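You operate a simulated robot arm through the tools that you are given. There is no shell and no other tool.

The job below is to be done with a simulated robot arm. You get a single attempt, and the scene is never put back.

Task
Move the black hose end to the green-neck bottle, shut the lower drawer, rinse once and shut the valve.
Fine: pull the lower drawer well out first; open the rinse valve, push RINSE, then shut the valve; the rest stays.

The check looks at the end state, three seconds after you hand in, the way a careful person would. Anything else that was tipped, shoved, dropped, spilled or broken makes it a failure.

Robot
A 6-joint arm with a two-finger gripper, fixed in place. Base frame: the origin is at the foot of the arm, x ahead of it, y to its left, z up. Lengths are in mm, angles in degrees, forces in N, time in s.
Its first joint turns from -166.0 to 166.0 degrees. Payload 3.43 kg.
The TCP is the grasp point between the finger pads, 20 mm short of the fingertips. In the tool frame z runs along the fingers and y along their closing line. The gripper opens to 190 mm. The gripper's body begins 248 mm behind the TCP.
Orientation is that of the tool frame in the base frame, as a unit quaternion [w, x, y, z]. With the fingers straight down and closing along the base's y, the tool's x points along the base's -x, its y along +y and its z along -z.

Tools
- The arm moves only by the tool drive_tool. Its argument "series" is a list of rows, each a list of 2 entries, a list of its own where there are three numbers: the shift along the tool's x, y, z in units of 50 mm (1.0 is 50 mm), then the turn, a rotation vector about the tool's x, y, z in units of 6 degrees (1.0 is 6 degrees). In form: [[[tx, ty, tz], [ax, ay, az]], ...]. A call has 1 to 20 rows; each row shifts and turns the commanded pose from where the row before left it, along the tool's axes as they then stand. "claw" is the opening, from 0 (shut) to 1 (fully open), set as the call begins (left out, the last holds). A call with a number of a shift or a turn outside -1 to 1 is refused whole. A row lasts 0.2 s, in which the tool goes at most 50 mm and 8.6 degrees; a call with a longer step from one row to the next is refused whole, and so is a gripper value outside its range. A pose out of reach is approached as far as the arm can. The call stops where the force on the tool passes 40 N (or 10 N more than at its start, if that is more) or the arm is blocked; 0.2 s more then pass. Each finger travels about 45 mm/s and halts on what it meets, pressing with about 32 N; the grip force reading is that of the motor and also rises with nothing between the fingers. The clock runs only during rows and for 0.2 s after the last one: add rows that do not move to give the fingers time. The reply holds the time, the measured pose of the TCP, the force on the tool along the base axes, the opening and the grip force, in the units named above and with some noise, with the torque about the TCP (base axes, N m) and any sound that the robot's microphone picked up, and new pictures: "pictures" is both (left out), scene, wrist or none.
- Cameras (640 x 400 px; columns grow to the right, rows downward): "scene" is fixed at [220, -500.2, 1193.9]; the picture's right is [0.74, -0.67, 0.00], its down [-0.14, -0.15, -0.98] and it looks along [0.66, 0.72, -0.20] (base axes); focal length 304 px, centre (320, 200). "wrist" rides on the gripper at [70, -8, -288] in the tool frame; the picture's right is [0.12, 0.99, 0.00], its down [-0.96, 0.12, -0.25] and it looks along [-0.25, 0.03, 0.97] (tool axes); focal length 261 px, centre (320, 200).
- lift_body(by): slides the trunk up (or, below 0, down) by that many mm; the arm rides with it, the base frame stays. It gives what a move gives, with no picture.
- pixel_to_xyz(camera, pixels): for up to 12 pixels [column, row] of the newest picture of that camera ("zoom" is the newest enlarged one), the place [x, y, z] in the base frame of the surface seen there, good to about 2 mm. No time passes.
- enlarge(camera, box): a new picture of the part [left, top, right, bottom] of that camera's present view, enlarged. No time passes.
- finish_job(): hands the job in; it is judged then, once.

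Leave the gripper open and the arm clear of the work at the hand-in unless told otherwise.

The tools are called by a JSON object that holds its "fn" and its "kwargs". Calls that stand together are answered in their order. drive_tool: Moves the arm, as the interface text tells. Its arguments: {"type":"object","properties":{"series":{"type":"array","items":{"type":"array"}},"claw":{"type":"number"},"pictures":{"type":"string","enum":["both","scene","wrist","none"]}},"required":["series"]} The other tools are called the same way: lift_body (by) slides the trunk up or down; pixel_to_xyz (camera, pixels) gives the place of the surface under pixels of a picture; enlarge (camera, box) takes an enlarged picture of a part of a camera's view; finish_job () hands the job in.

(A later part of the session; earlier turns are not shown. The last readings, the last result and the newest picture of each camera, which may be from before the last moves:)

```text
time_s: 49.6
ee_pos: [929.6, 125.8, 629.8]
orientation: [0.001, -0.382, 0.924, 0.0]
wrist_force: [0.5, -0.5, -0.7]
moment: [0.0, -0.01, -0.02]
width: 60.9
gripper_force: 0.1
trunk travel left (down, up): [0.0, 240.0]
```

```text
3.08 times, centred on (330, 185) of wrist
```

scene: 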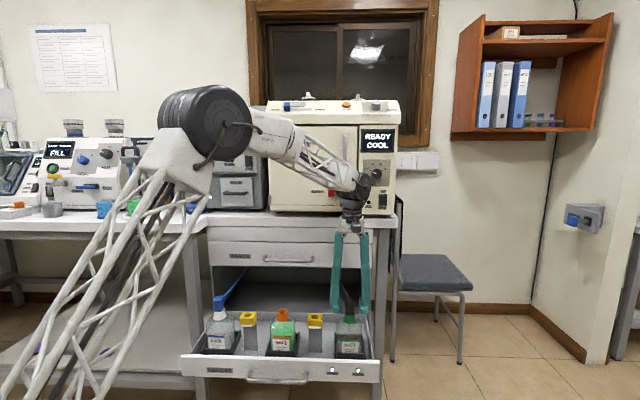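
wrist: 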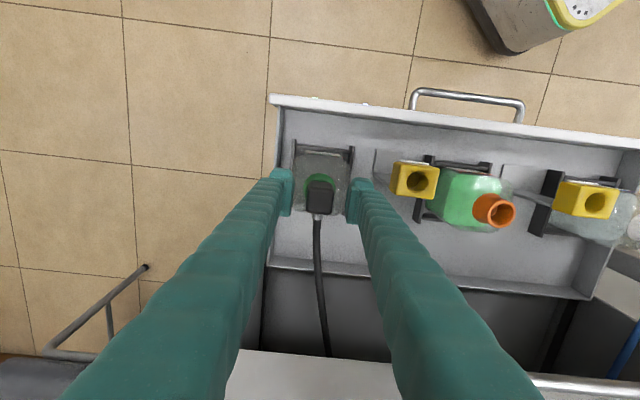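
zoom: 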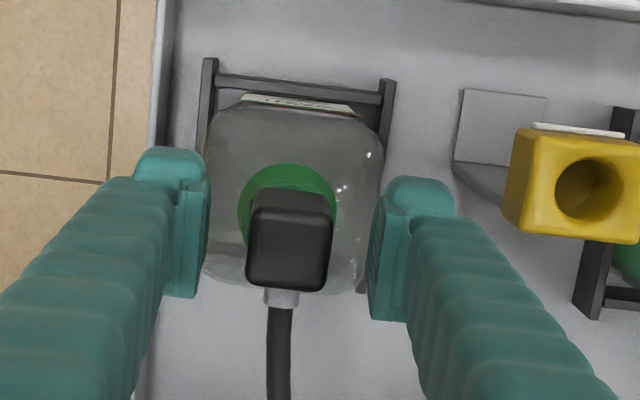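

The plug sits upright in the green neck, and both lamps are lit. I'll rise straight up, well clear, and measure the drawer handle for closing.

{"fn": "drive_tool", "kwargs": {"series": [[[0, 0, -0.3], [0, 0, 0]], [[0, 0, -0.6], [0, 0, 0]], [[0, 0, -0.8], [0, 0, 0]], [[0, 0, -0.9], [0, 0, 0]], [[0, 0, 0], [0, 0, 0]]], "claw": 0.32, "pictures": "both"}}

{"fn": "enlarge", "kwargs": {"camera": "wrist", "box": [240, 80, 640, 330]}}

{"fn": "enlarge", "kwargs": {"camera": "scene", "box": [175, 280, 390, 395]}}

{"fn": "pixel_to_xyz", "kwargs": {"camera": "zoom", "pixels": [[225, 335], [300, 339], [370, 337], [300, 260], [100, 250], [500, 265], [208, 310], [390, 312]]}}

```text
time_s: 50.8
ee_pos: [930.0, 128.4, 760.8]
orientation: [0.0, -0.382, 0.924, 0.0]
wrist_force: [0.0, -0.3, 0.4]
moment: [0.0, -0.01, 0.0]
width: 60.6
gripper_force: 0.0
trunk travel left (down, up): [0.0, 240.0]
```

scene: 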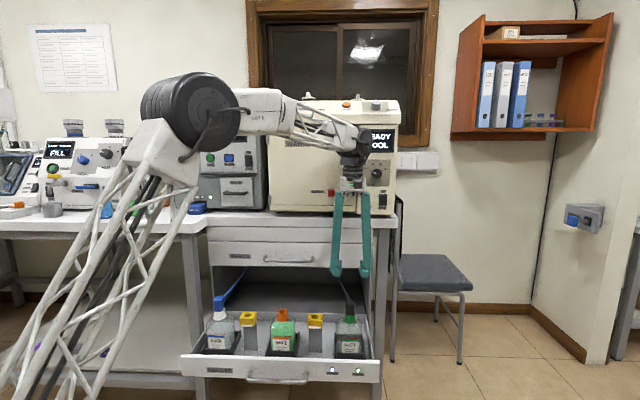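
wrist: 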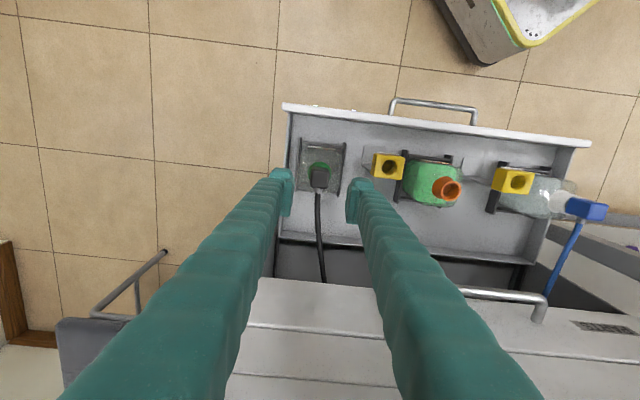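

```text
1.60 times, centred on (440, 205) of wrist
```

zoom: 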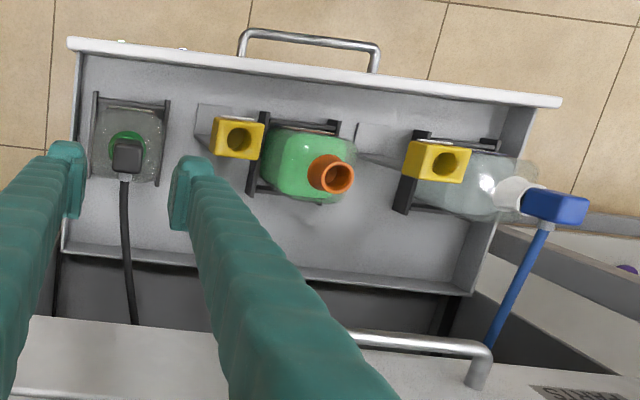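

```text
2.98 times, centred on (282, 338) of scene
```

zoom: 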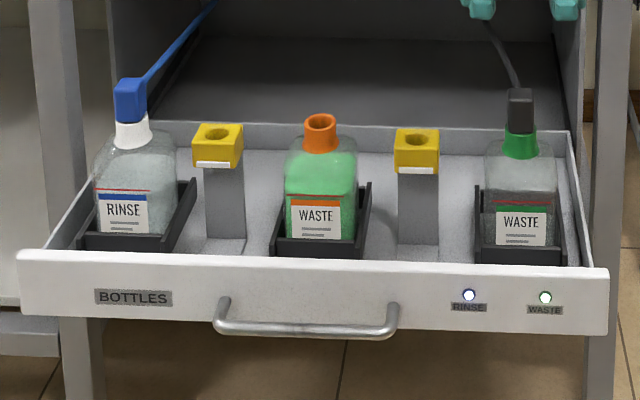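

```text
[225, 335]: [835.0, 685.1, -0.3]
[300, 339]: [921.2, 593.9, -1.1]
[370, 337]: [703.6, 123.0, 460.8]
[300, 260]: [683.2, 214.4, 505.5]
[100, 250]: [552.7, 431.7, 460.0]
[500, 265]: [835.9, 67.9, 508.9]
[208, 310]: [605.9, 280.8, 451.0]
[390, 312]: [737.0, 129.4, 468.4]
```

The drawer holds the plug upright and nothing else has moved. The handle bar is at d≈585–590, z≈462. I'll close the fingers and move in front of the drawer at height, to d≈530, v≈370, then tilt 18° so the gripper will clear the upper handle and counter while pushing.

{"fn": "drive_tool", "kwargs": {"series": [[[0.623, 0.563, 0], [0, 0, 0]], [[0.623, 0.563, 0], [0, 0, 0]], [[0.623, 0.563, 0], [0, 0, 0]], [[0.623, 0.563, 0], [0, 0, 0]], [[0.623, 0.563, 0], [0, 0, 0]], [[0.623, 0.563, 0], [0, 0, 0]], [[0.623, 0.563, 0], [0, 0, 0]], [[0, 0, 0], [0, -1, 0]], [[0, 0, 0], [0, -1, 0]], [[0, 0, 0], [0, -1, 0]], [[0, 0, 0], [0, 0, 0]]], "claw": 0, "pictures": "both"}}

```text
time_s: 53.2
ee_pos: [634.8, 114.0, 759.7]
orientation: [0.145, -0.378, 0.912, 0.061]
wrist_force: [-0.6, 0.8, -0.4]
moment: [-0.01, -0.02, 0.02]
width: 0.0
gripper_force: 32.0
trunk travel left (down, up): [0.0, 240.0]
```

scene: 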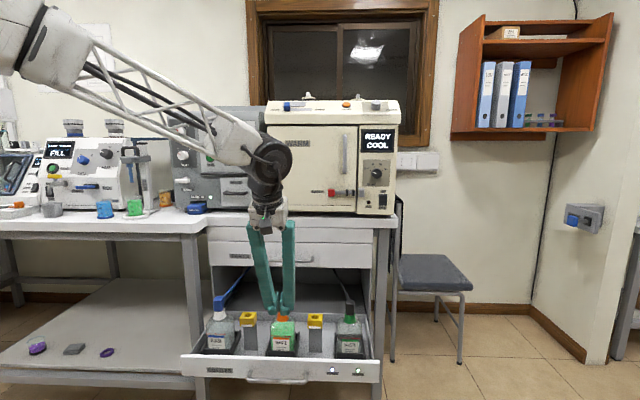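
wrist: 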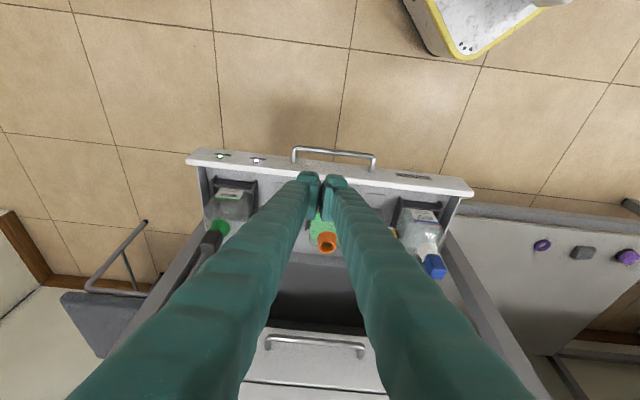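

The tool is tilted 18° at d≈530, v≈368, with the fingers shut. I'll lower in front of the handle to z≈458. The fingers should stay about 28 mm ahead of the bar.

{"fn": "drive_tool", "kwargs": {"series": [[[0.267, 0, 0.821], [0, 0, 0]], [[0.267, 0, 0.821], [0, 0, 0]], [[0.267, 0, 0.821], [0, 0, 0]], [[0.267, 0, 0.821], [0, 0, 0]], [[0.267, 0, 0.821], [0, 0, 0]], [[0.267, 0, 0.821], [0, 0, 0]], [[0.267, 0, 0.821], [0, 0, 0]], [[0, 0, 0], [0, 0, 0]]], "claw": 0, "pictures": "both"}}

{"fn": "enlarge", "kwargs": {"camera": "scene", "box": [175, 280, 390, 395]}}

```text
time_s: 55.0
ee_pos: [633.5, 113.8, 458.1]
orientation: [0.145, -0.376, 0.913, 0.06]
wrist_force: [-1.1, 0.7, 0.9]
moment: [-0.01, 0.0, 0.01]
width: 0.0
gripper_force: 32.8
trunk travel left (down, up): [0.0, 240.0]
```

scene: 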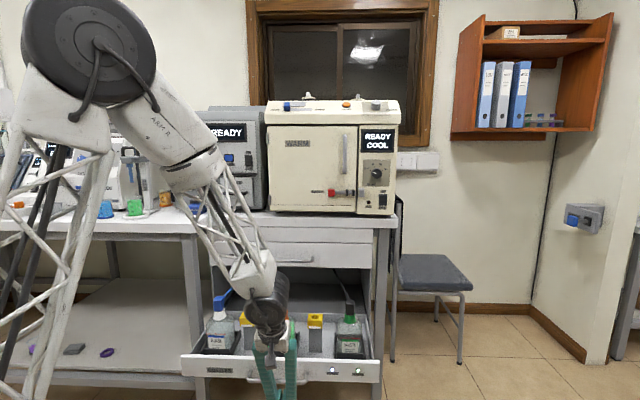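
wrist: 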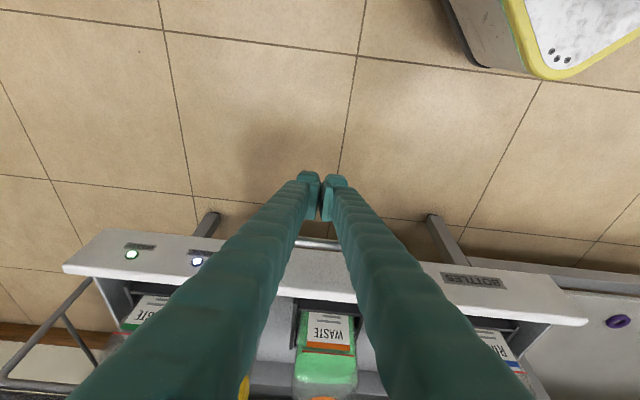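

```text
2.98 times, centred on (282, 338) of scene
```

zoom: 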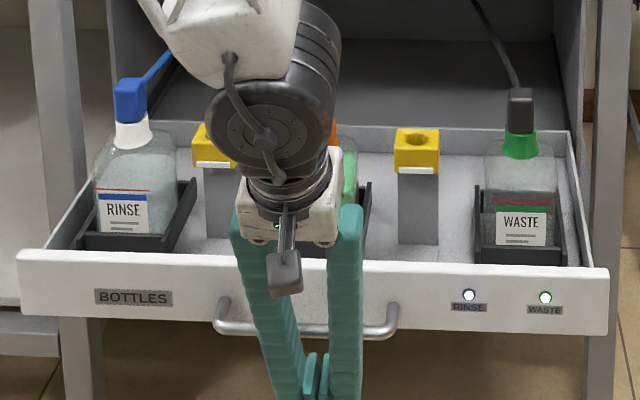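

The fingers are low in front of the bar. I'll push slowly along +D, with about 28 mm of free travel and then roughly 130 mm of drawer motion, and then check.

{"fn": "drive_tool", "kwargs": {"series": [[[-0.19, 0, 0.062], [0, 0, 0]], [[-0.19, 0, 0.062], [0, 0, 0]], [[-0.095, 0, 0.031], [0, 0, 0]], [[-0.143, 0, 0.046], [0, 0, 0]], [[-0.19, 0, 0.062], [0, 0, 0]], [[-0.238, 0, 0.077], [0, 0, 0]], [[-0.238, 0, 0.077], [0, 0, 0]], [[-0.238, 0, 0.077], [0, 0, 0]], [[-0.238, 0, 0.077], [0, 0, 0]], [[-0.238, 0, 0.077], [0, 0, 0]], [[-0.238, 0, 0.077], [0, 0, 0]], [[-0.238, 0, 0.077], [0, 0, 0]], [[-0.238, 0, 0.077], [0, 0, 0]], [[-0.19, 0, 0.062], [0, 0, 0]], [[-0.095, 0, 0.031], [0, 0, 0]], [[0, 0, 0], [0, 0, 0]]], "claw": 0, "pictures": "both"}}

```text
time_s: 58.4
ee_pos: [747.4, 224.8, 457.9]
orientation: [0.145, -0.377, 0.913, 0.061]
wrist_force: [0.5, -0.5, -0.1]
moment: [0.0, -0.01, -0.03]
width: 0.1
gripper_force: 34.6
trunk travel left (down, up): [0.0, 240.0]
```

scene: 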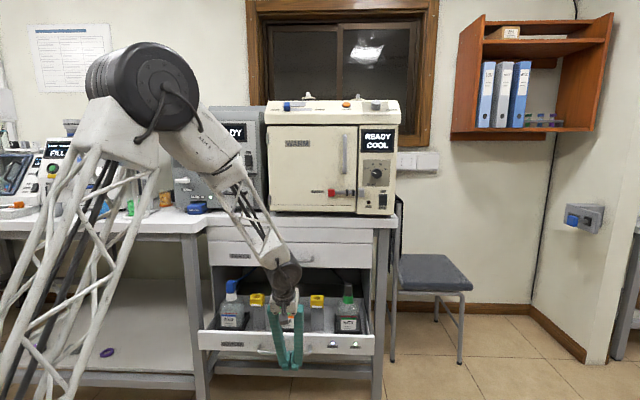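
wrist: 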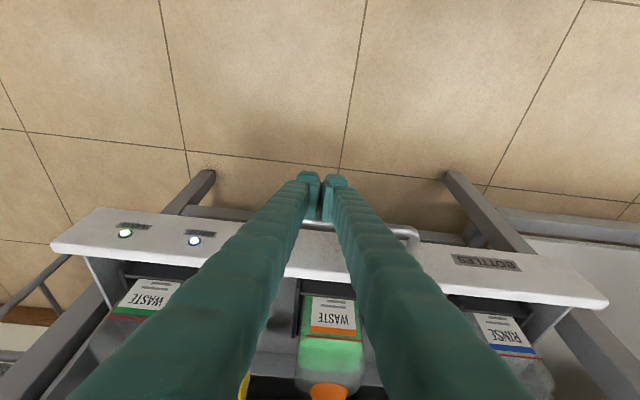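

The drawer is moving smoothly, the bottles are upright, and the tool is at d≈687. I'll continue about 125 mm, slowing near the end.

{"fn": "drive_tool", "kwargs": {"series": [[[-0.095, 0, 0.031], [0, 0, 0]], [[-0.143, 0, 0.046], [0, 0, 0]], [[-0.19, 0, 0.062], [0, 0, 0]], [[-0.238, 0, 0.077], [0, 0, 0]], [[-0.238, 0, 0.077], [0, 0, 0]], [[-0.238, 0, 0.077], [0, 0, 0]], [[-0.238, 0, 0.077], [0, 0, 0]], [[-0.238, 0, 0.077], [0, 0, 0]], [[-0.238, 0, 0.077], [0, 0, 0]], [[-0.19, 0, 0.062], [0, 0, 0]], [[-0.143, 0, 0.046], [0, 0, 0]], [[-0.095, 0, 0.031], [0, 0, 0]], [[-0.095, 0, 0.031], [0, 0, 0]], [[0, 0, 0], [0, 0, 0]]], "claw": 0, "pictures": "both"}}

{"fn": "enlarge", "kwargs": {"camera": "scene", "box": [190, 230, 400, 365]}}

```text
time_s: 61.4
ee_pos: [835.9, 310.9, 456.9]
orientation: [0.146, -0.377, 0.913, 0.06]
wrist_force: [0.0, 0.1, 0.2]
moment: [-0.01, -0.01, 0.03]
width: 0.1
gripper_force: 34.4
trunk travel left (down, up): [0.0, 240.0]
```

scene: 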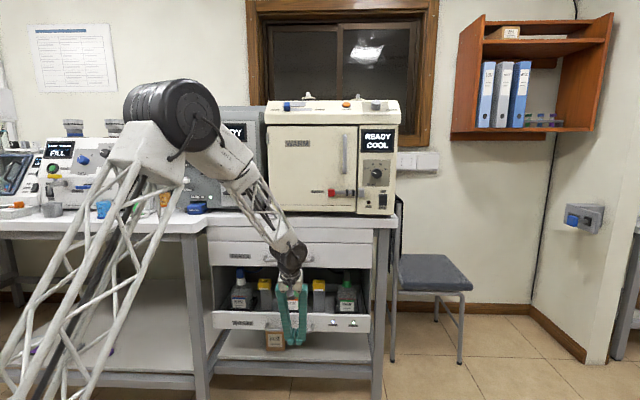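
wrist: 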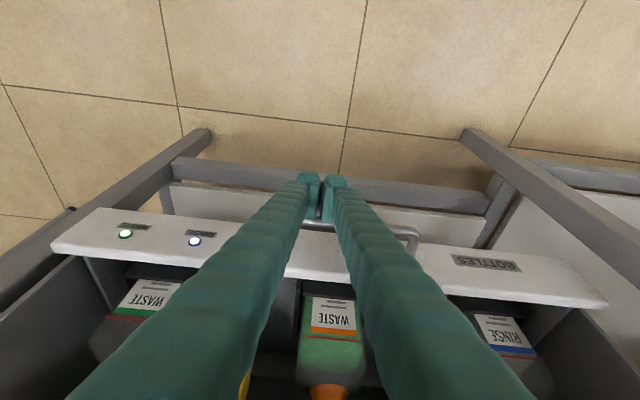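

```text
2.96 times, centred on (295, 298) of scene
```

zoom: 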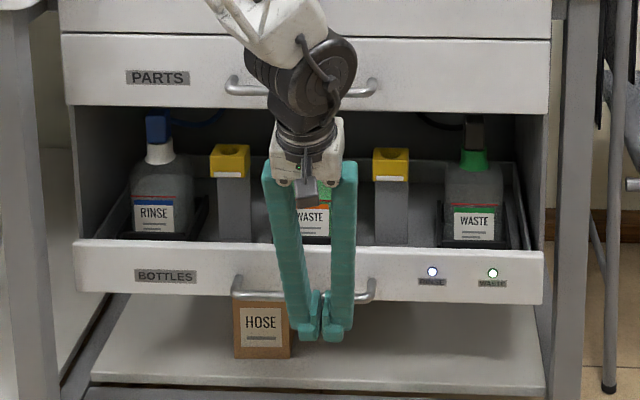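

The drawer is nearly shut. I'll measure the remaining gap of the lower front against the shut plane at d≈893–896.

{"fn": "pixel_to_xyz", "kwargs": {"camera": "zoom", "pixels": [[77, 250], [540, 262], [240, 255], [450, 260], [66, 60], [548, 70], [130, 60], [420, 60], [250, 296], [360, 297]]}}

```text
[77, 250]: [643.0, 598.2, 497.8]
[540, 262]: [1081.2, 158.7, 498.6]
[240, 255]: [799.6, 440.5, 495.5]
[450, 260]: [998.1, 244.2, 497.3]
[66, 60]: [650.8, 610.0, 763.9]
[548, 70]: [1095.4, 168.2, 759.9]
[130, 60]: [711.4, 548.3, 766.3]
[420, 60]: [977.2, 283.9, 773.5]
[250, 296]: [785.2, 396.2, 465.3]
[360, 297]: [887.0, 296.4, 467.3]
```

The lower front is at d≈877, leaving roughly 15–18 mm to shut. I'll push on in small 2.5–3 mm steps, watching the force.

{"fn": "drive_tool", "kwargs": {"series": [[[-0.057, 0, 0.0185], [0, 0, 0]], [[-0.057, 0, 0.0185], [0, 0, 0]], [[-0.057, 0, 0.0185], [0, 0, 0]], [[-0.057, 0, 0.0185], [0, 0, 0]], [[-0.048, 0, 0.0155], [0, 0, 0]], [[0, 0, 0], [0, 0, 0]]], "claw": 0, "pictures": "both"}}

{"fn": "enlarge", "kwargs": {"camera": "scene", "box": [190, 230, 400, 365]}}

{"fn": "pixel_to_xyz", "kwargs": {"camera": "zoom", "pixels": [[82, 250], [535, 262], [240, 253], [450, 258], [66, 60], [548, 70], [130, 60], [420, 60], [150, 252], [400, 257]]}}

```text
time_s: 62.8
ee_pos: [846.0, 321.9, 456.8]
orientation: [0.144, -0.377, 0.913, 0.061]
wrist_force: [0.4, -0.2, 0.0]
moment: [-0.01, 0.02, 0.01]
width: 0.2
gripper_force: 34.4
trunk travel left (down, up): [0.0, 240.0]
```

scene: 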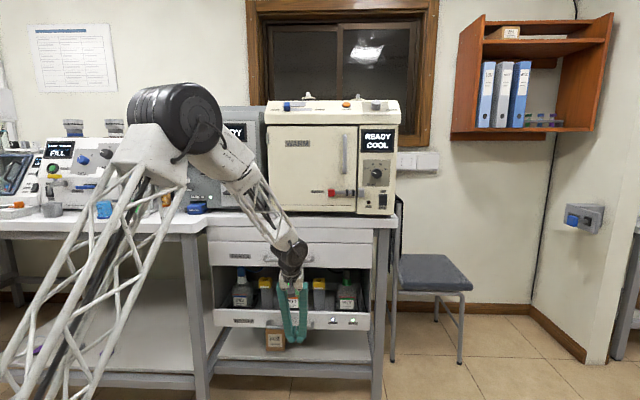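
wrist: 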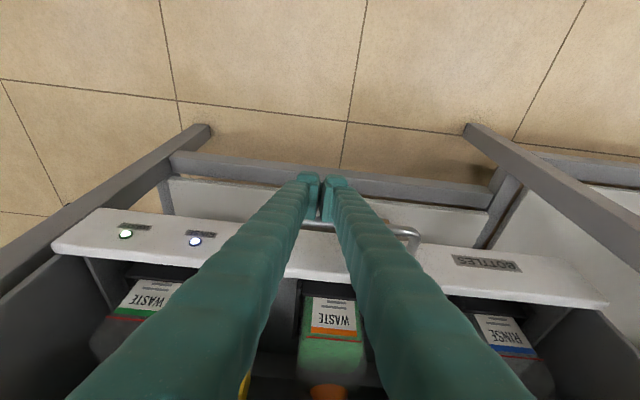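

```text
2.96 times, centred on (295, 298) of scene
```

zoom: 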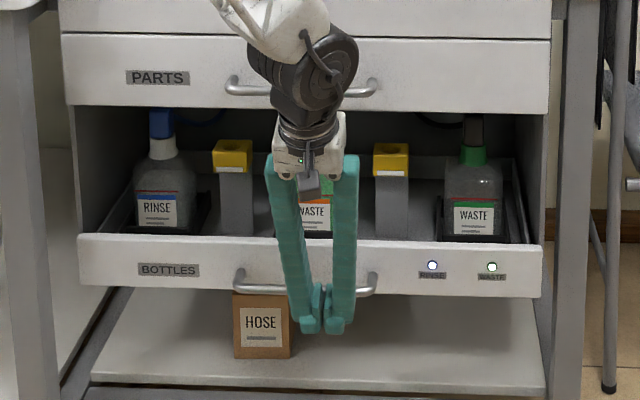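

```text
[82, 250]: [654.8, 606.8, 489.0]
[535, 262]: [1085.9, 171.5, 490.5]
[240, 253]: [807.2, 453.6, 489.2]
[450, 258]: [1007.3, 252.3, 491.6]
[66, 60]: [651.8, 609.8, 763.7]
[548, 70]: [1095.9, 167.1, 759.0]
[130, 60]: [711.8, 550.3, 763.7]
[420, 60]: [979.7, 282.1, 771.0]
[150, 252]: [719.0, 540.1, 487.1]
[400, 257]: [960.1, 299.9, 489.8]
```

It's still a few millimetres short of where it started. I'll keep pushing in 2 mm steps until it firms up.

{"fn": "drive_tool", "kwargs": {"series": [[[-0.038, 0, 0.0124], [0, 0, 0]], [[-0.038, 0, 0.0124], [0, 0, 0]], [[-0.038, 0, 0.0124], [0, 0, 0]], [[-0.038, 0, 0.0124], [0, 0, 0]], [[0, 0, 0], [0, 0, 0]]], "claw": 0, "pictures": "both"}}

{"fn": "enlarge", "kwargs": {"camera": "scene", "box": [200, 230, 400, 355]}}

{"fn": "pixel_to_xyz", "kwargs": {"camera": "zoom", "pixels": [[45, 255], [543, 267], [425, 287], [490, 288], [200, 265], [450, 270], [120, 265], [30, 40], [550, 45]]}}

```text
time_s: 63.9
ee_pos: [846.7, 328.9, 452.6]
orientation: [0.139, -0.38, 0.912, 0.061]
wrist_force: [-3.4, -3.1, -6.7]
moment: [-0.09, 0.05, 0.05]
width: 0.0
gripper_force: 34.5
trunk travel left (down, up): [0.0, 240.0]
stopped in row 5: the force on the tool passed its limit at 50 N (the readings are from after the stop); the commanded pose is now the measured one
```

scene: 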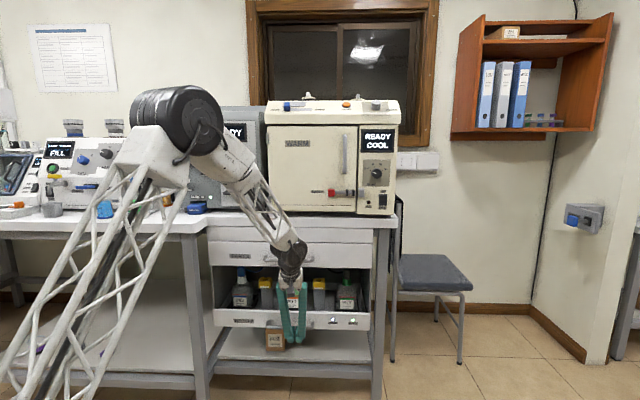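
wrist: 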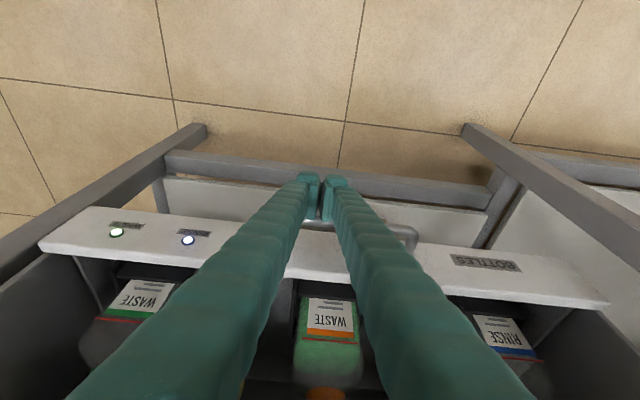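

```text
3.20 times, centred on (300, 292) of scene
```

zoom: 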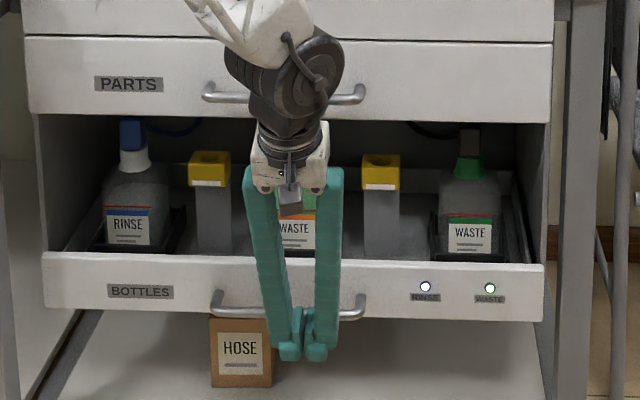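

```text
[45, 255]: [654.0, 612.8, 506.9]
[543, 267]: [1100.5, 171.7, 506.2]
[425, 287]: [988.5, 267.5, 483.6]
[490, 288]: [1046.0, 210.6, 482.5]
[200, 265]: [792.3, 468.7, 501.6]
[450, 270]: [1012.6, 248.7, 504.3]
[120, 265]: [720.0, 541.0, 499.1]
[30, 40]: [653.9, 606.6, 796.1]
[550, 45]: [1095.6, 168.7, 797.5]
```

The lower front reads exactly as at the start (654, 613 / 1100, 172) and the drawer met its stop, so it is fully shut. The plug is still in the green neck behind. I'll back off along -D and rise clear in front of the bench.

{"fn": "drive_tool", "kwargs": {"series": [[[0.4, 0, -0.13], [0, 0, 0]], [[0.856, 0, -0.278], [0, 0, 0]], [[0.856, 0, -0.278], [0, 0, 0]], [[0.856, 0, -0.278], [0, 0, 0]], [[0.856, 0, -0.278], [0, 0, 0]], [[-0.284, 0, -0.875], [0, 0, 0]], [[-0.284, 0, -0.875], [0, 0, 0]], [[-0.284, 0, -0.875], [0, 0, 0]], [[-0.284, 0, -0.875], [0, 0, 0]], [[-0.284, 0, -0.875], [0, 0, 0]], [[-0.284, 0, -0.875], [0, 0, 0]], [[-0.284, 0, -0.875], [0, 0, 0]], [[-0.284, 0, -0.875], [0, 0, 0]], [[-0.284, 0, -0.875], [0, 0, 0]], [[-0.284, 0, -0.875], [0, 0, 0]], [[-0.284, 0, -0.875], [0, 0, 0]], [[-0.284, 0, -0.875], [0, 0, 0]], [[-0.284, 0, -0.875], [0, 0, 0]], [[0, 0, 0], [0, 0, 0]]], "claw": 0, "pictures": "both"}}

{"fn": "enlarge", "kwargs": {"camera": "scene", "box": [200, 230, 400, 355]}}

```text
time_s: 67.9
ee_pos: [710.4, 184.9, 1054.0]
orientation: [0.141, -0.378, 0.913, 0.061]
wrist_force: [0.5, 0.6, -0.4]
moment: [-0.01, 0.0, 0.0]
width: 0.1
gripper_force: 34.6
trunk travel left (down, up): [0.0, 240.0]
```

scene: 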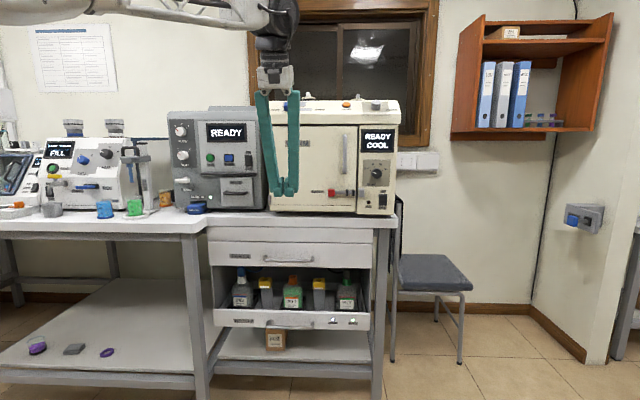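
wrist: 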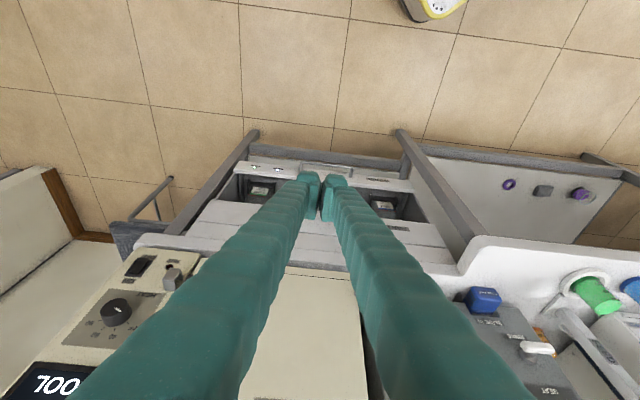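

```text
3.20 times, centred on (300, 292) of scene
```

zoom: 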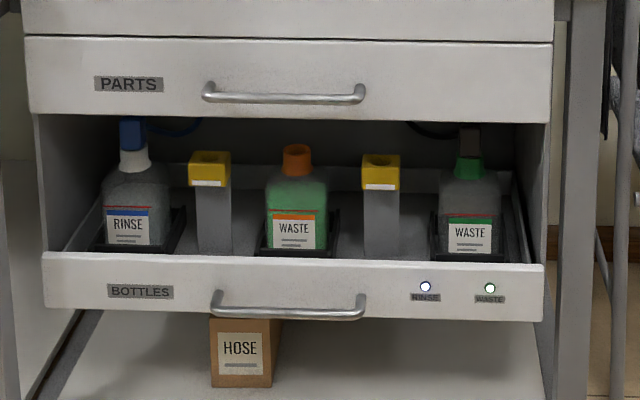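

The drawer is shut, the orange neck is empty, and the black plug stands in the green neck with both lamps lit. Next is the valve. I'll look at the lever from the wrist view, near (535, 347).

{"fn": "enlarge", "kwargs": {"camera": "wrist", "box": [440, 270, 600, 400]}}

{"fn": "enlarge", "kwargs": {"camera": "scene", "box": [160, 105, 272, 215]}}

```text
3.08 times, centred on (520, 335) of wrist
```

zoom: 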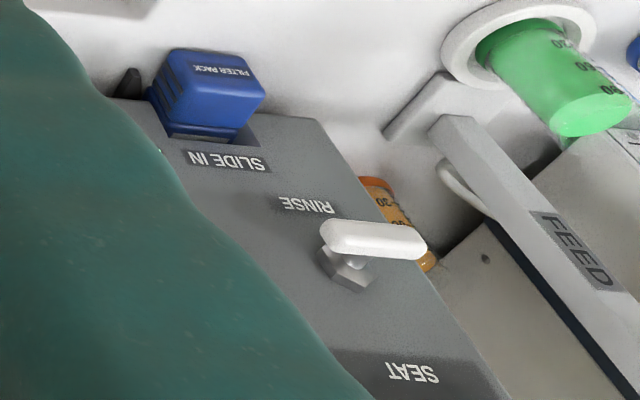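

```text
3.64 times, centred on (216, 160) of scene
```

zoom: 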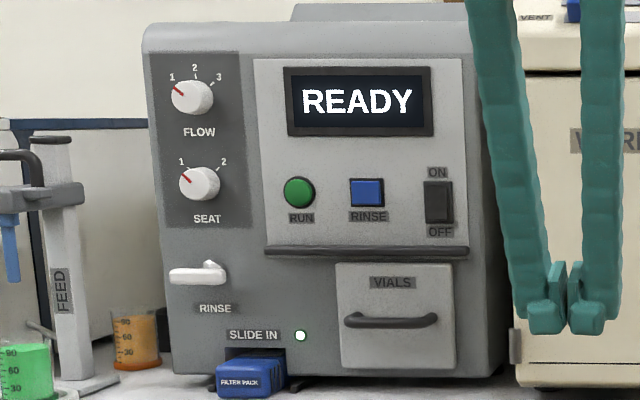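

The lever is a horizontal T-bar centred on its stem at about v -57, and the panel face is at d≈951. I'll measure what stands to its left (the FEED stand and beakers) so I can approach without touching anything.

{"fn": "pixel_to_xyz", "kwargs": {"camera": "scene", "pixels": [[145, 148], [128, 157], [150, 160], [124, 155], [134, 203], [144, 185], [165, 195], [104, 207], [136, 180], [196, 207], [150, 210], [112, 128]]}}

{"fn": "pixel_to_xyz", "kwargs": {"camera": "zoom", "pixels": [[173, 275], [185, 275], [200, 275], [215, 272], [224, 272], [207, 264], [218, 284], [235, 275], [193, 183], [193, 97], [300, 335], [250, 370]]}}

```text
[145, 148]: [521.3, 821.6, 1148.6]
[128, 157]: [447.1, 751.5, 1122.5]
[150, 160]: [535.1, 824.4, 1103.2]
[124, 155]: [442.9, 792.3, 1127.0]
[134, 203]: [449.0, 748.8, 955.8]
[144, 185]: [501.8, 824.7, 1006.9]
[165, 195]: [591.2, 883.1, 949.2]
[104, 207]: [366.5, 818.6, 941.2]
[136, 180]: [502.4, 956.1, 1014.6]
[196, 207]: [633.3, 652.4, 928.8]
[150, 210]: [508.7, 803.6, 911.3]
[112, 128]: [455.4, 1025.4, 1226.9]
```

```text
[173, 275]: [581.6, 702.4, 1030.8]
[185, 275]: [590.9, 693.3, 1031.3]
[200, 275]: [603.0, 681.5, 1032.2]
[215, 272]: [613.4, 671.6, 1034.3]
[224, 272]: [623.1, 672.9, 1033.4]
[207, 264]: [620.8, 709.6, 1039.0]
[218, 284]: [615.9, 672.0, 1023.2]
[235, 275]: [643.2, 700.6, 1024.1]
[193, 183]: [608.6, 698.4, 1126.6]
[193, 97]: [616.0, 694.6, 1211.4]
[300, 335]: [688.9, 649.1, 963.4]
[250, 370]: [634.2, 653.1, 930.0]
```

What I measured here:
- FEED stand: v≈-212
- SEAT knob: z≈1126
- Filter pack: z≈930
- Lever: v -88 to -35, z 1024–1040, front face at d≈908

All of these leave enough room. I'll move to a point above and in front of the valve, d≈866, v≈-60, z≈1160, still with the tool mostly down.

{"fn": "drive_tool", "kwargs": {"series": [[[-0.4624, 0.7847, -0.0524], [0, 0, 0]], [[-0.4624, 0.7847, -0.0524], [0, 0, 0]], [[-0.4624, 0.7847, -0.0524], [0, 0, 0]], [[-0.4624, 0.7847, -0.0524], [0, 0, 0]], [[-0.4624, 0.7847, -0.0524], [0, 0, 0]], [[-0.4624, 0.7847, -0.0524], [0, 0, 0]], [[-0.4624, 0.7847, -0.0524], [0, 0, 0]], [[-0.4624, 0.7847, -0.0524], [0, 0, 0]], [[-0.4624, 0.7847, -0.0524], [0, 0, 0]], [[-0.4624, 0.7847, -0.0524], [0, 0, 0]], [[-0.4624, 0.7847, -0.0524], [0, 0, 0]], [[0, 0, 0], [0, 0, 0]]], "claw": 0, "pictures": "both"}}

```text
time_s: 70.5
ee_pos: [570.2, 654.5, 1159.9]
orientation: [0.14, -0.378, 0.913, 0.061]
wrist_force: [0.3, -0.1, -0.8]
moment: [-0.03, 0.04, 0.01]
width: 0.0
gripper_force: 34.3
trunk travel left (down, up): [0.0, 240.0]
```

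scene: 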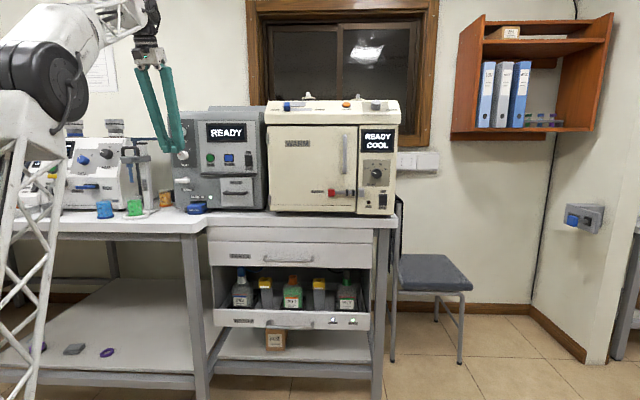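
wrist: 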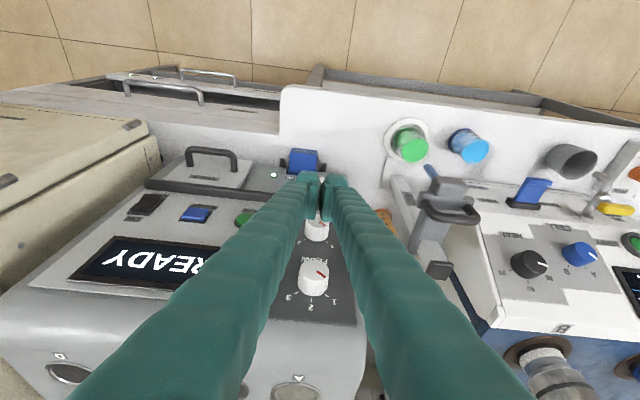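

I'm in position at d≈866, v≈-60, z≈1160. I'll now pitch the tool up to horizontal (72°), pivoting around the TCP.

{"fn": "drive_tool", "kwargs": {"series": [[[0, 0, 0], [0, -1, 0]], [[0, 0, 0], [0, -1, 0]], [[0, 0, 0], [0, -1, 0]], [[0, 0, 0], [0, -1, 0]], [[0, 0, 0], [0, -1, 0]], [[0, 0, 0], [0, -1, 0]], [[0, 0, 0], [0, -1, 0]], [[0, 0, 0], [0, -1, 0]], [[0, 0, 0], [0, -1, 0]], [[0, 0, 0], [0, -1, 0]], [[0, 0, 0], [0, -1, 0]], [[0, 0, 0], [0, -1, 0]], [[0, 0, 0], [0, 0, 0]]], "claw": 0, "pictures": "both"}}

```text
time_s: 73.5
ee_pos: [655.7, 611.9, 1139.8]
orientation: [0.644, -0.193, 0.696, 0.252]
wrist_force: [-1.1, 0.8, 0.7]
moment: [-0.08, 0.03, 0.02]
width: 0.0
gripper_force: 35.0
trunk travel left (down, up): [0.0, 240.0]
stopped in row 13: the arm was blocked; the commanded pose is now the measured one
```

scene: 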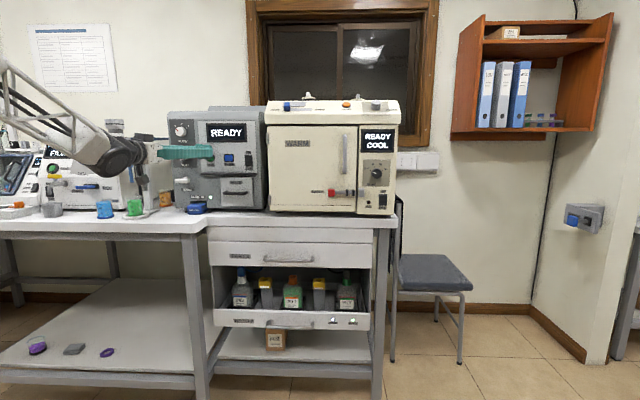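
wrist: 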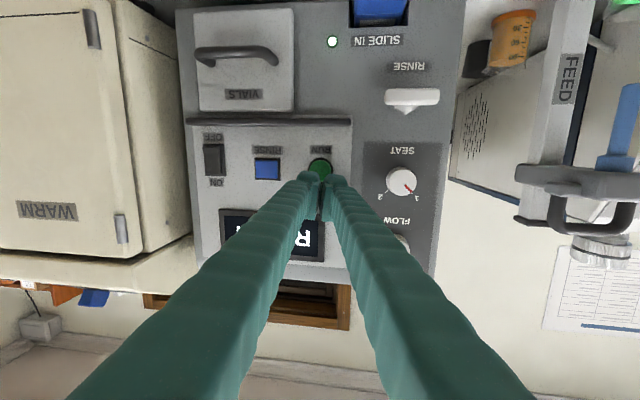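

The arm stopped itself at its inner reach limit. The tool drifted to d≈896, v≈31, pointing near the RUN button, but the force is near zero so nothing is touched. I'll first back away along the tool axis, then check the surroundings.

{"fn": "drive_tool", "kwargs": {"series": [[[-0.5, 0, -0.3], [0, 0, 0]], [[-0.5, 0, -0.1], [0, 0.5, 0]], [[0, 0, 0], [0, 0.5, 0]], [[0, 0, 0], [0, 0, 0]]], "claw": 0, "pictures": "both"}}

{"fn": "enlarge", "kwargs": {"camera": "wrist", "box": [340, 0, 480, 200]}}

{"fn": "enlarge", "kwargs": {"camera": "scene", "box": [60, 100, 280, 230]}}

```text
time_s: 74.5
ee_pos: [642.6, 598.9, 1192.4]
orientation: [0.607, -0.209, 0.727, 0.244]
wrist_force: [-0.4, 0.2, 0.3]
moment: [-0.01, -0.01, 0.0]
width: 0.3
gripper_force: 34.0
trunk travel left (down, up): [0.0, 240.0]
```

scene: 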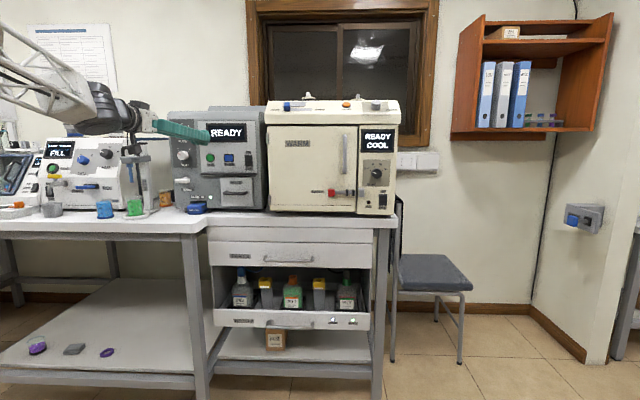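
wrist: 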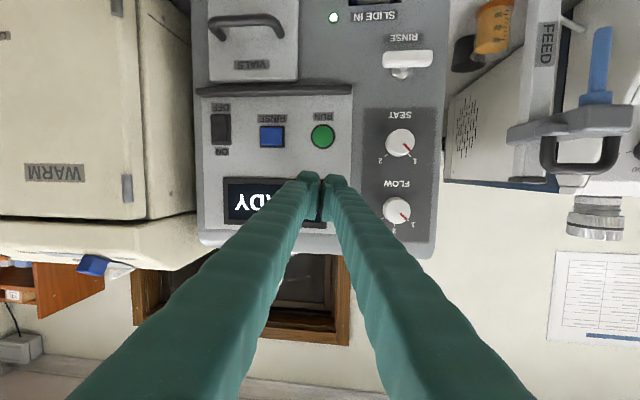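

```text
2.00 times, centred on (410, 100) of wrist
```

zoom: 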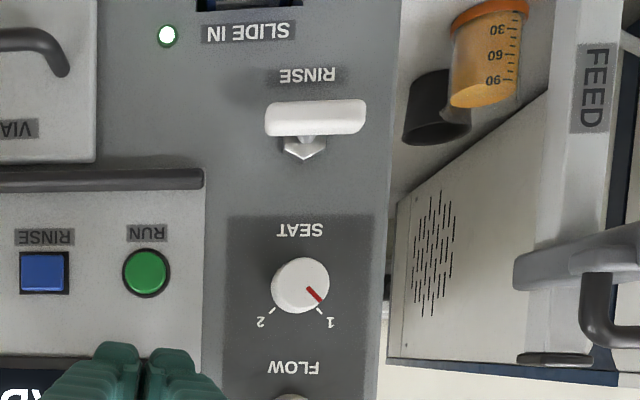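

```text
2.91 times, centred on (170, 165) of scene
```

zoom: 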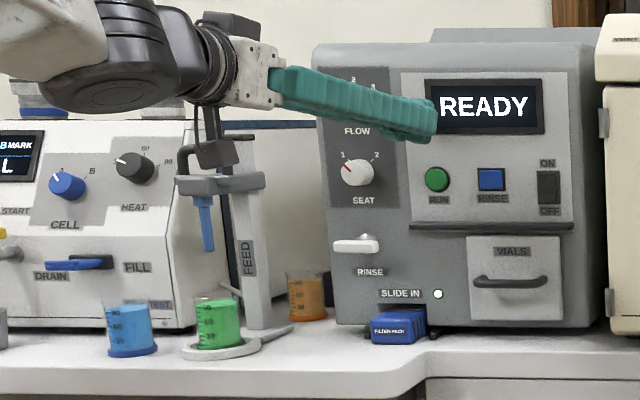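

Everything around is undisturbed. The FEED stand, beakers and panel look as before and READY still shows. This front view lets me locate the valve stem and lever ends precisely.

{"fn": "enlarge", "kwargs": {"camera": "wrist", "box": [370, 20, 450, 95]}}

```text
5.33 times, centred on (410, 58) of wrist
```

zoom: 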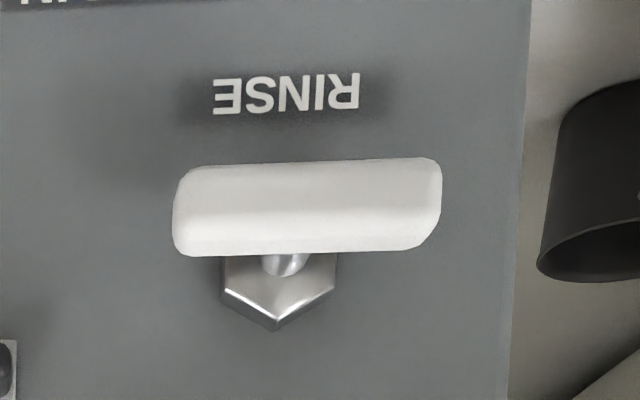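

{"fn": "pixel_to_xyz", "kwargs": {"camera": "zoom", "pixels": [[182, 230], [433, 220], [310, 180], [310, 235], [285, 265], [230, 280], [330, 275], [278, 300], [278, 320], [120, 200], [470, 300], [285, 100]]}}

```text
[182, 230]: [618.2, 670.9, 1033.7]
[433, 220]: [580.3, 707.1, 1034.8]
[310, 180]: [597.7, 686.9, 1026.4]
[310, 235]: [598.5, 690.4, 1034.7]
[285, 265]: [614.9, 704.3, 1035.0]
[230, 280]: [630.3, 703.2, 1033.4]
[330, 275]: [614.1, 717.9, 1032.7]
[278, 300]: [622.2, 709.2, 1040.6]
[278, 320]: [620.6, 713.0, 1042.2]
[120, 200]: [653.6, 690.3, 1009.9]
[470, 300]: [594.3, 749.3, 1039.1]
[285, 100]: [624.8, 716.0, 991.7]
```

Stem centre measures v≈-63, z≈1031, and the lever is symmetric about it (v -36 to -92, depth 908–922). A fully horizontal tool is just out of reach, but a 20° downward pitch is reachable. I'll straighten the yaw, set a 20° pitch, and roll 90° so the fingers close vertically, staying here in free space.

{"fn": "drive_tool", "kwargs": {"series": [[[0, 0, 0], [-0.346, 0.664, -0.418]], [[0, 0, 0], [-0.346, 0.664, -0.418]], [[0, 0, 0], [-0.346, 0.664, -0.418]], [[0, 0, 0], [0, 0, 1]], [[0, 0, 0], [0, 0, 1]], [[0, 0, 0], [0, 0, 1]], [[0, 0, 0], [0, 0, 1]], [[0, 0, 0], [0, 0, 1]], [[0, 0, 0], [0, 0, 1]], [[0, 0, 0], [0, 0, 1]], [[0, 0, 0], [0, 0, 1]], [[0, 0, 0], [0, 0, 1]], [[0, 0, 0], [0, 0, 1]], [[0, 0, 0], [0, 0, 1]], [[0, 0, 0], [0, 0, 1]], [[0, 0, 0], [0, 0, 1]], [[0, 0, 0], [0, 0, 1]], [[0, 0, 0], [0, 0, 1]], [[0, 0, 0], [0, 0, 0]]], "claw": 0, "pictures": "both"}}

```text
time_s: 78.5
ee_pos: [645.4, 589.0, 1187.3]
orientation: [0.235, 0.335, 0.735, 0.541]
wrist_force: [0.4, 0.0, 0.1]
moment: [-0.03, -0.02, 0.02]
width: 0.0
gripper_force: 34.5
out of reach, approached as far as the arm can: row 2, 3
trunk travel left (down, up): [0.0, 240.0]
```

scene: 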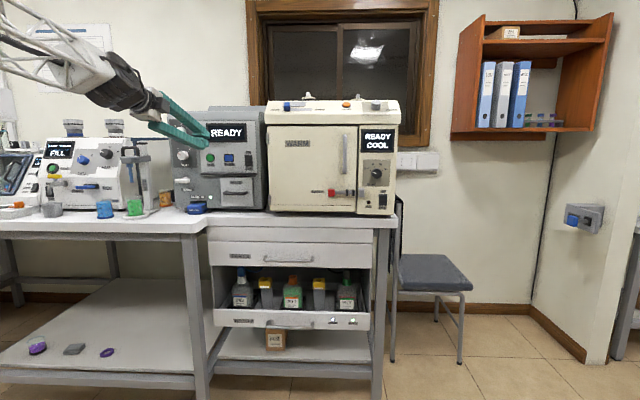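
wrist: 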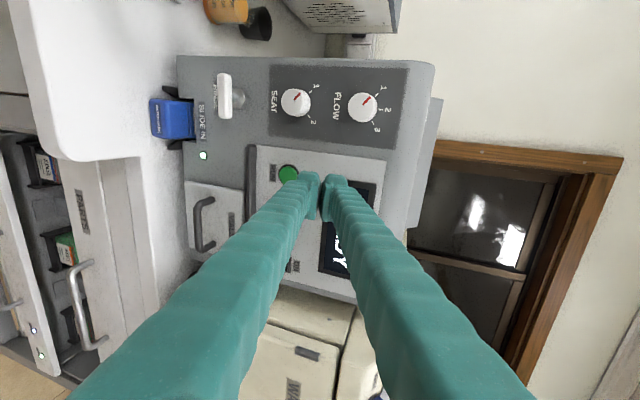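

The last rows hit a minimum wrist radius, but the tool is now close to what I want: 18° pitch, 3° yaw, fingers stacked vertically. I'll slide left to v≈-63 in front of the knobs (tip at least 20 mm clear of them), correct the last few degrees, and lower to the pre-insert height.

{"fn": "drive_tool", "kwargs": {"series": [[[0.686, -0.023, -0.034], [0, 0, 0]], [[0.686, -0.023, -0.034], [0, 0, 0]], [[0.686, -0.023, -0.034], [0, 0, 0]], [[0, 0, 0], [0.38, 0.465, -0.33]], [[0, 0, 0], [0, 0, 0]]], "claw": 0.25, "pictures": "both"}}

```text
time_s: 79.7
ee_pos: [571.9, 661.1, 1188.8]
orientation: [0.22, 0.313, 0.757, 0.53]
wrist_force: [0.2, -0.1, 0.3]
moment: [-0.01, -0.04, -0.01]
width: 47.6
gripper_force: 0.0
trunk travel left (down, up): [0.0, 240.0]
```

scene: 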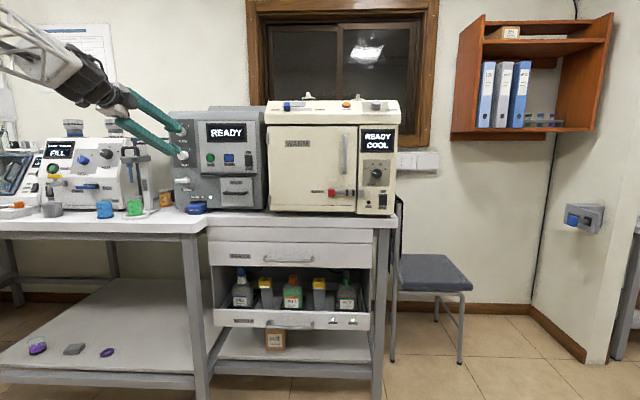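
wrist: 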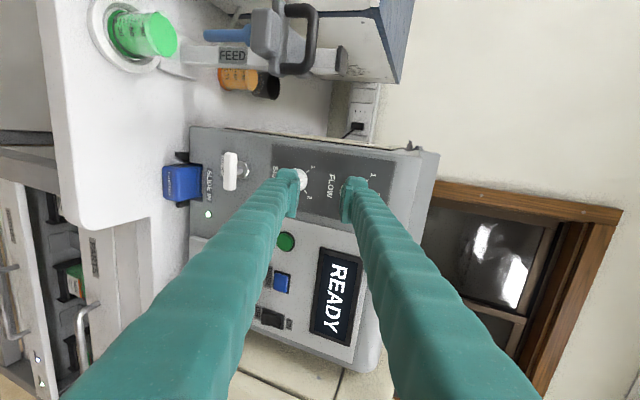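

The pose is exactly 20° pitched, at d≈872, v≈-63, z≈1189. I'll lower 142 mm to the pre-insert point in front of the lever.

{"fn": "drive_tool", "kwargs": {"series": [[[0, -0.667, 0.243], [0, 0, 0]], [[0, -0.667, 0.243], [0, 0, 0]], [[0, -0.667, 0.243], [0, 0, 0]], [[0, -0.667, 0.243], [0, 0, 0]], [[0, 0, 0], [0, 0, 0]]], "claw": 0.25, "pictures": "both"}}

{"fn": "enlarge", "kwargs": {"camera": "wrist", "box": [260, 110, 420, 270]}}

{"fn": "enlarge", "kwargs": {"camera": "scene", "box": [140, 140, 240, 220]}}

```text
time_s: 80.9
ee_pos: [576.6, 660.2, 1059.6]
orientation: [0.215, 0.314, 0.764, 0.522]
wrist_force: [-0.1, -0.3, -1.2]
moment: [-0.02, 0.02, -0.02]
width: 47.6
gripper_force: 0.1
out of reach, approached as far as the arm can: row 4
trunk travel left (down, up): [0.0, 240.0]
```

scene: 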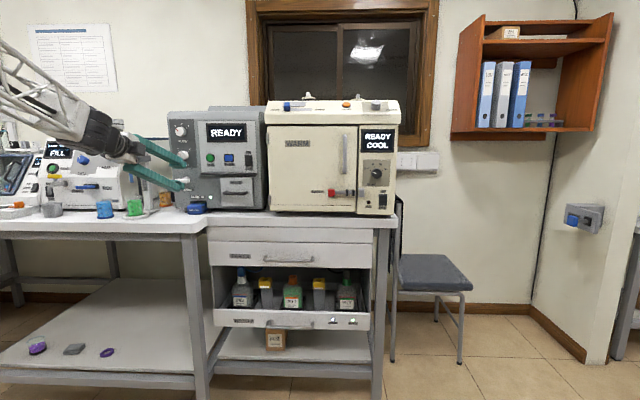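
wrist: 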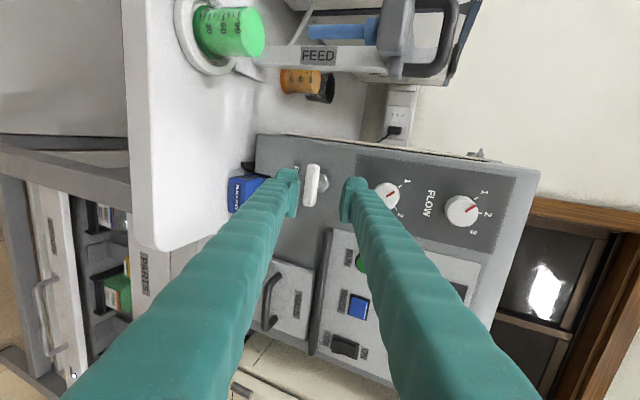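

```text
2.50 times, centred on (340, 190) of wrist
```

zoom: 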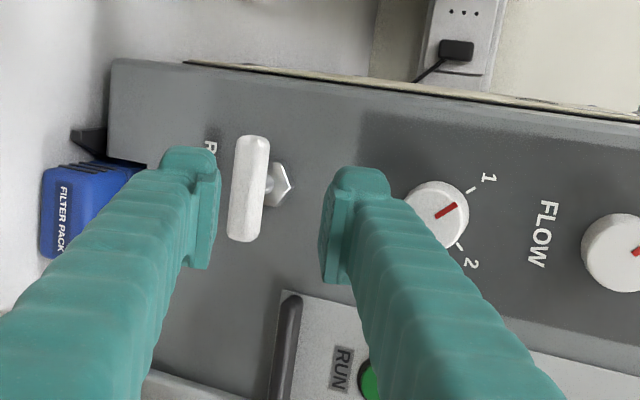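

```text
5.00 times, centred on (190, 180) of scene
```

zoom: 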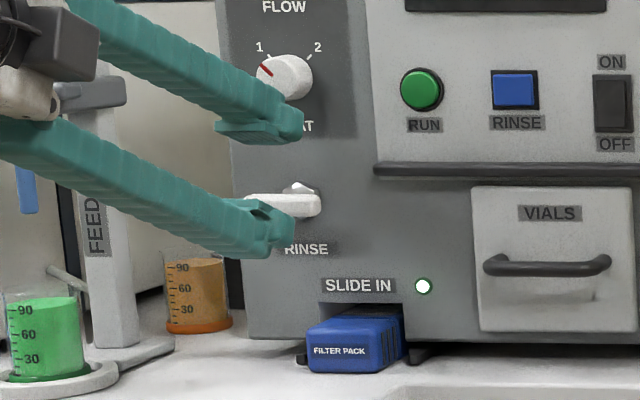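

The fork is around the lever's height but slightly too high, and the arm is at its inner limit there. Yawing the tool 20° about the vertical (wrist swinging left, still far from the FEED stand) gives more room. I'll do that, then shift to the point on the axis through the stem.

{"fn": "drive_tool", "kwargs": {"series": [[[0, 0, 0], [0, -0.776, 0.304]], [[0, 0, 0], [0, -0.776, 0.304]], [[0, 0, 0], [0, -0.776, 0.304]], [[0, 0, 0], [0, -0.776, 0.304]], [[0, 0, 0], [0, 0, 0]], [[0.35, -0.264, 0.032], [0, 0, 0]], [[0, 0, 0], [0, 0, 0]]], "claw": 0.25, "pictures": "both"}}

{"fn": "enlarge", "kwargs": {"camera": "wrist", "box": [260, 110, 420, 270]}}

{"fn": "enlarge", "kwargs": {"camera": "scene", "box": [140, 140, 240, 220]}}

```text
time_s: 82.5
ee_pos: [592.2, 661.8, 1135.8]
orientation: [0.302, 0.441, 0.699, 0.475]
wrist_force: [-1.4, -0.6, 0.0]
moment: [0.02, 0.01, -0.03]
width: 47.6
gripper_force: 0.1
out of reach, approached as far as the arm can: row 1, 2, 3, 4, 6
trunk travel left (down, up): [0.0, 240.0]
```

scene: 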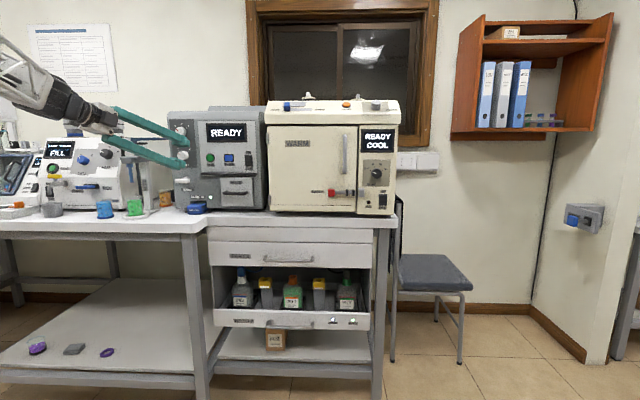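
wrist: 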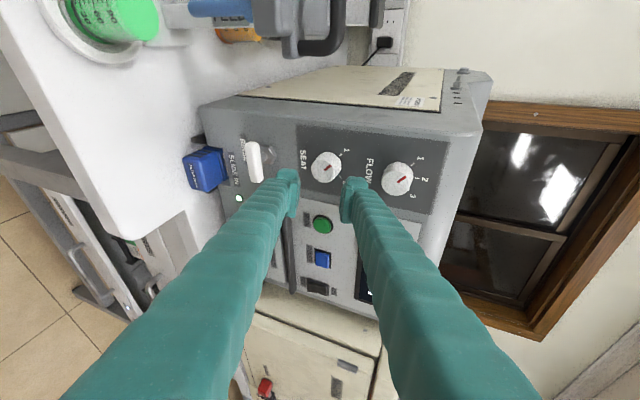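

```text
2.50 times, centred on (340, 190) of wrist
```

zoom: 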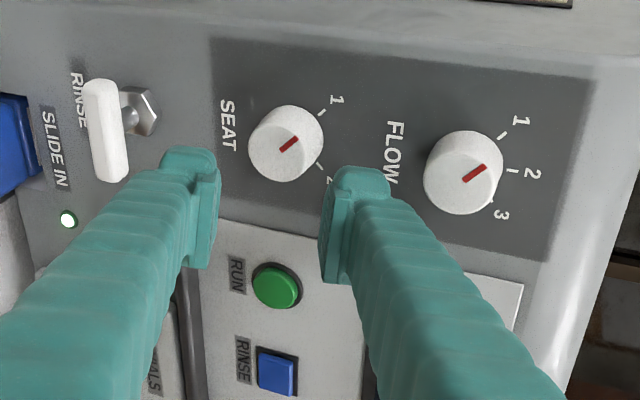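

```text
5.00 times, centred on (190, 180) of scene
```

zoom: 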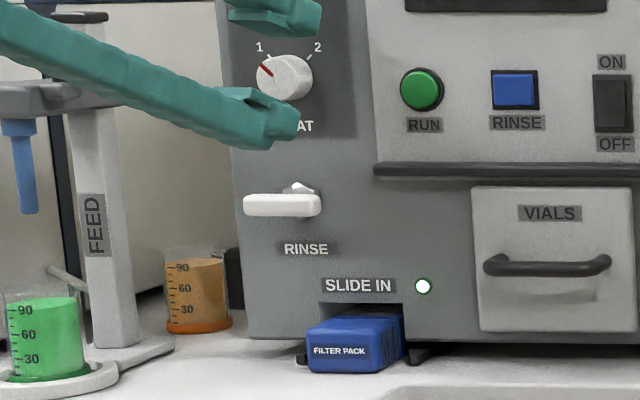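

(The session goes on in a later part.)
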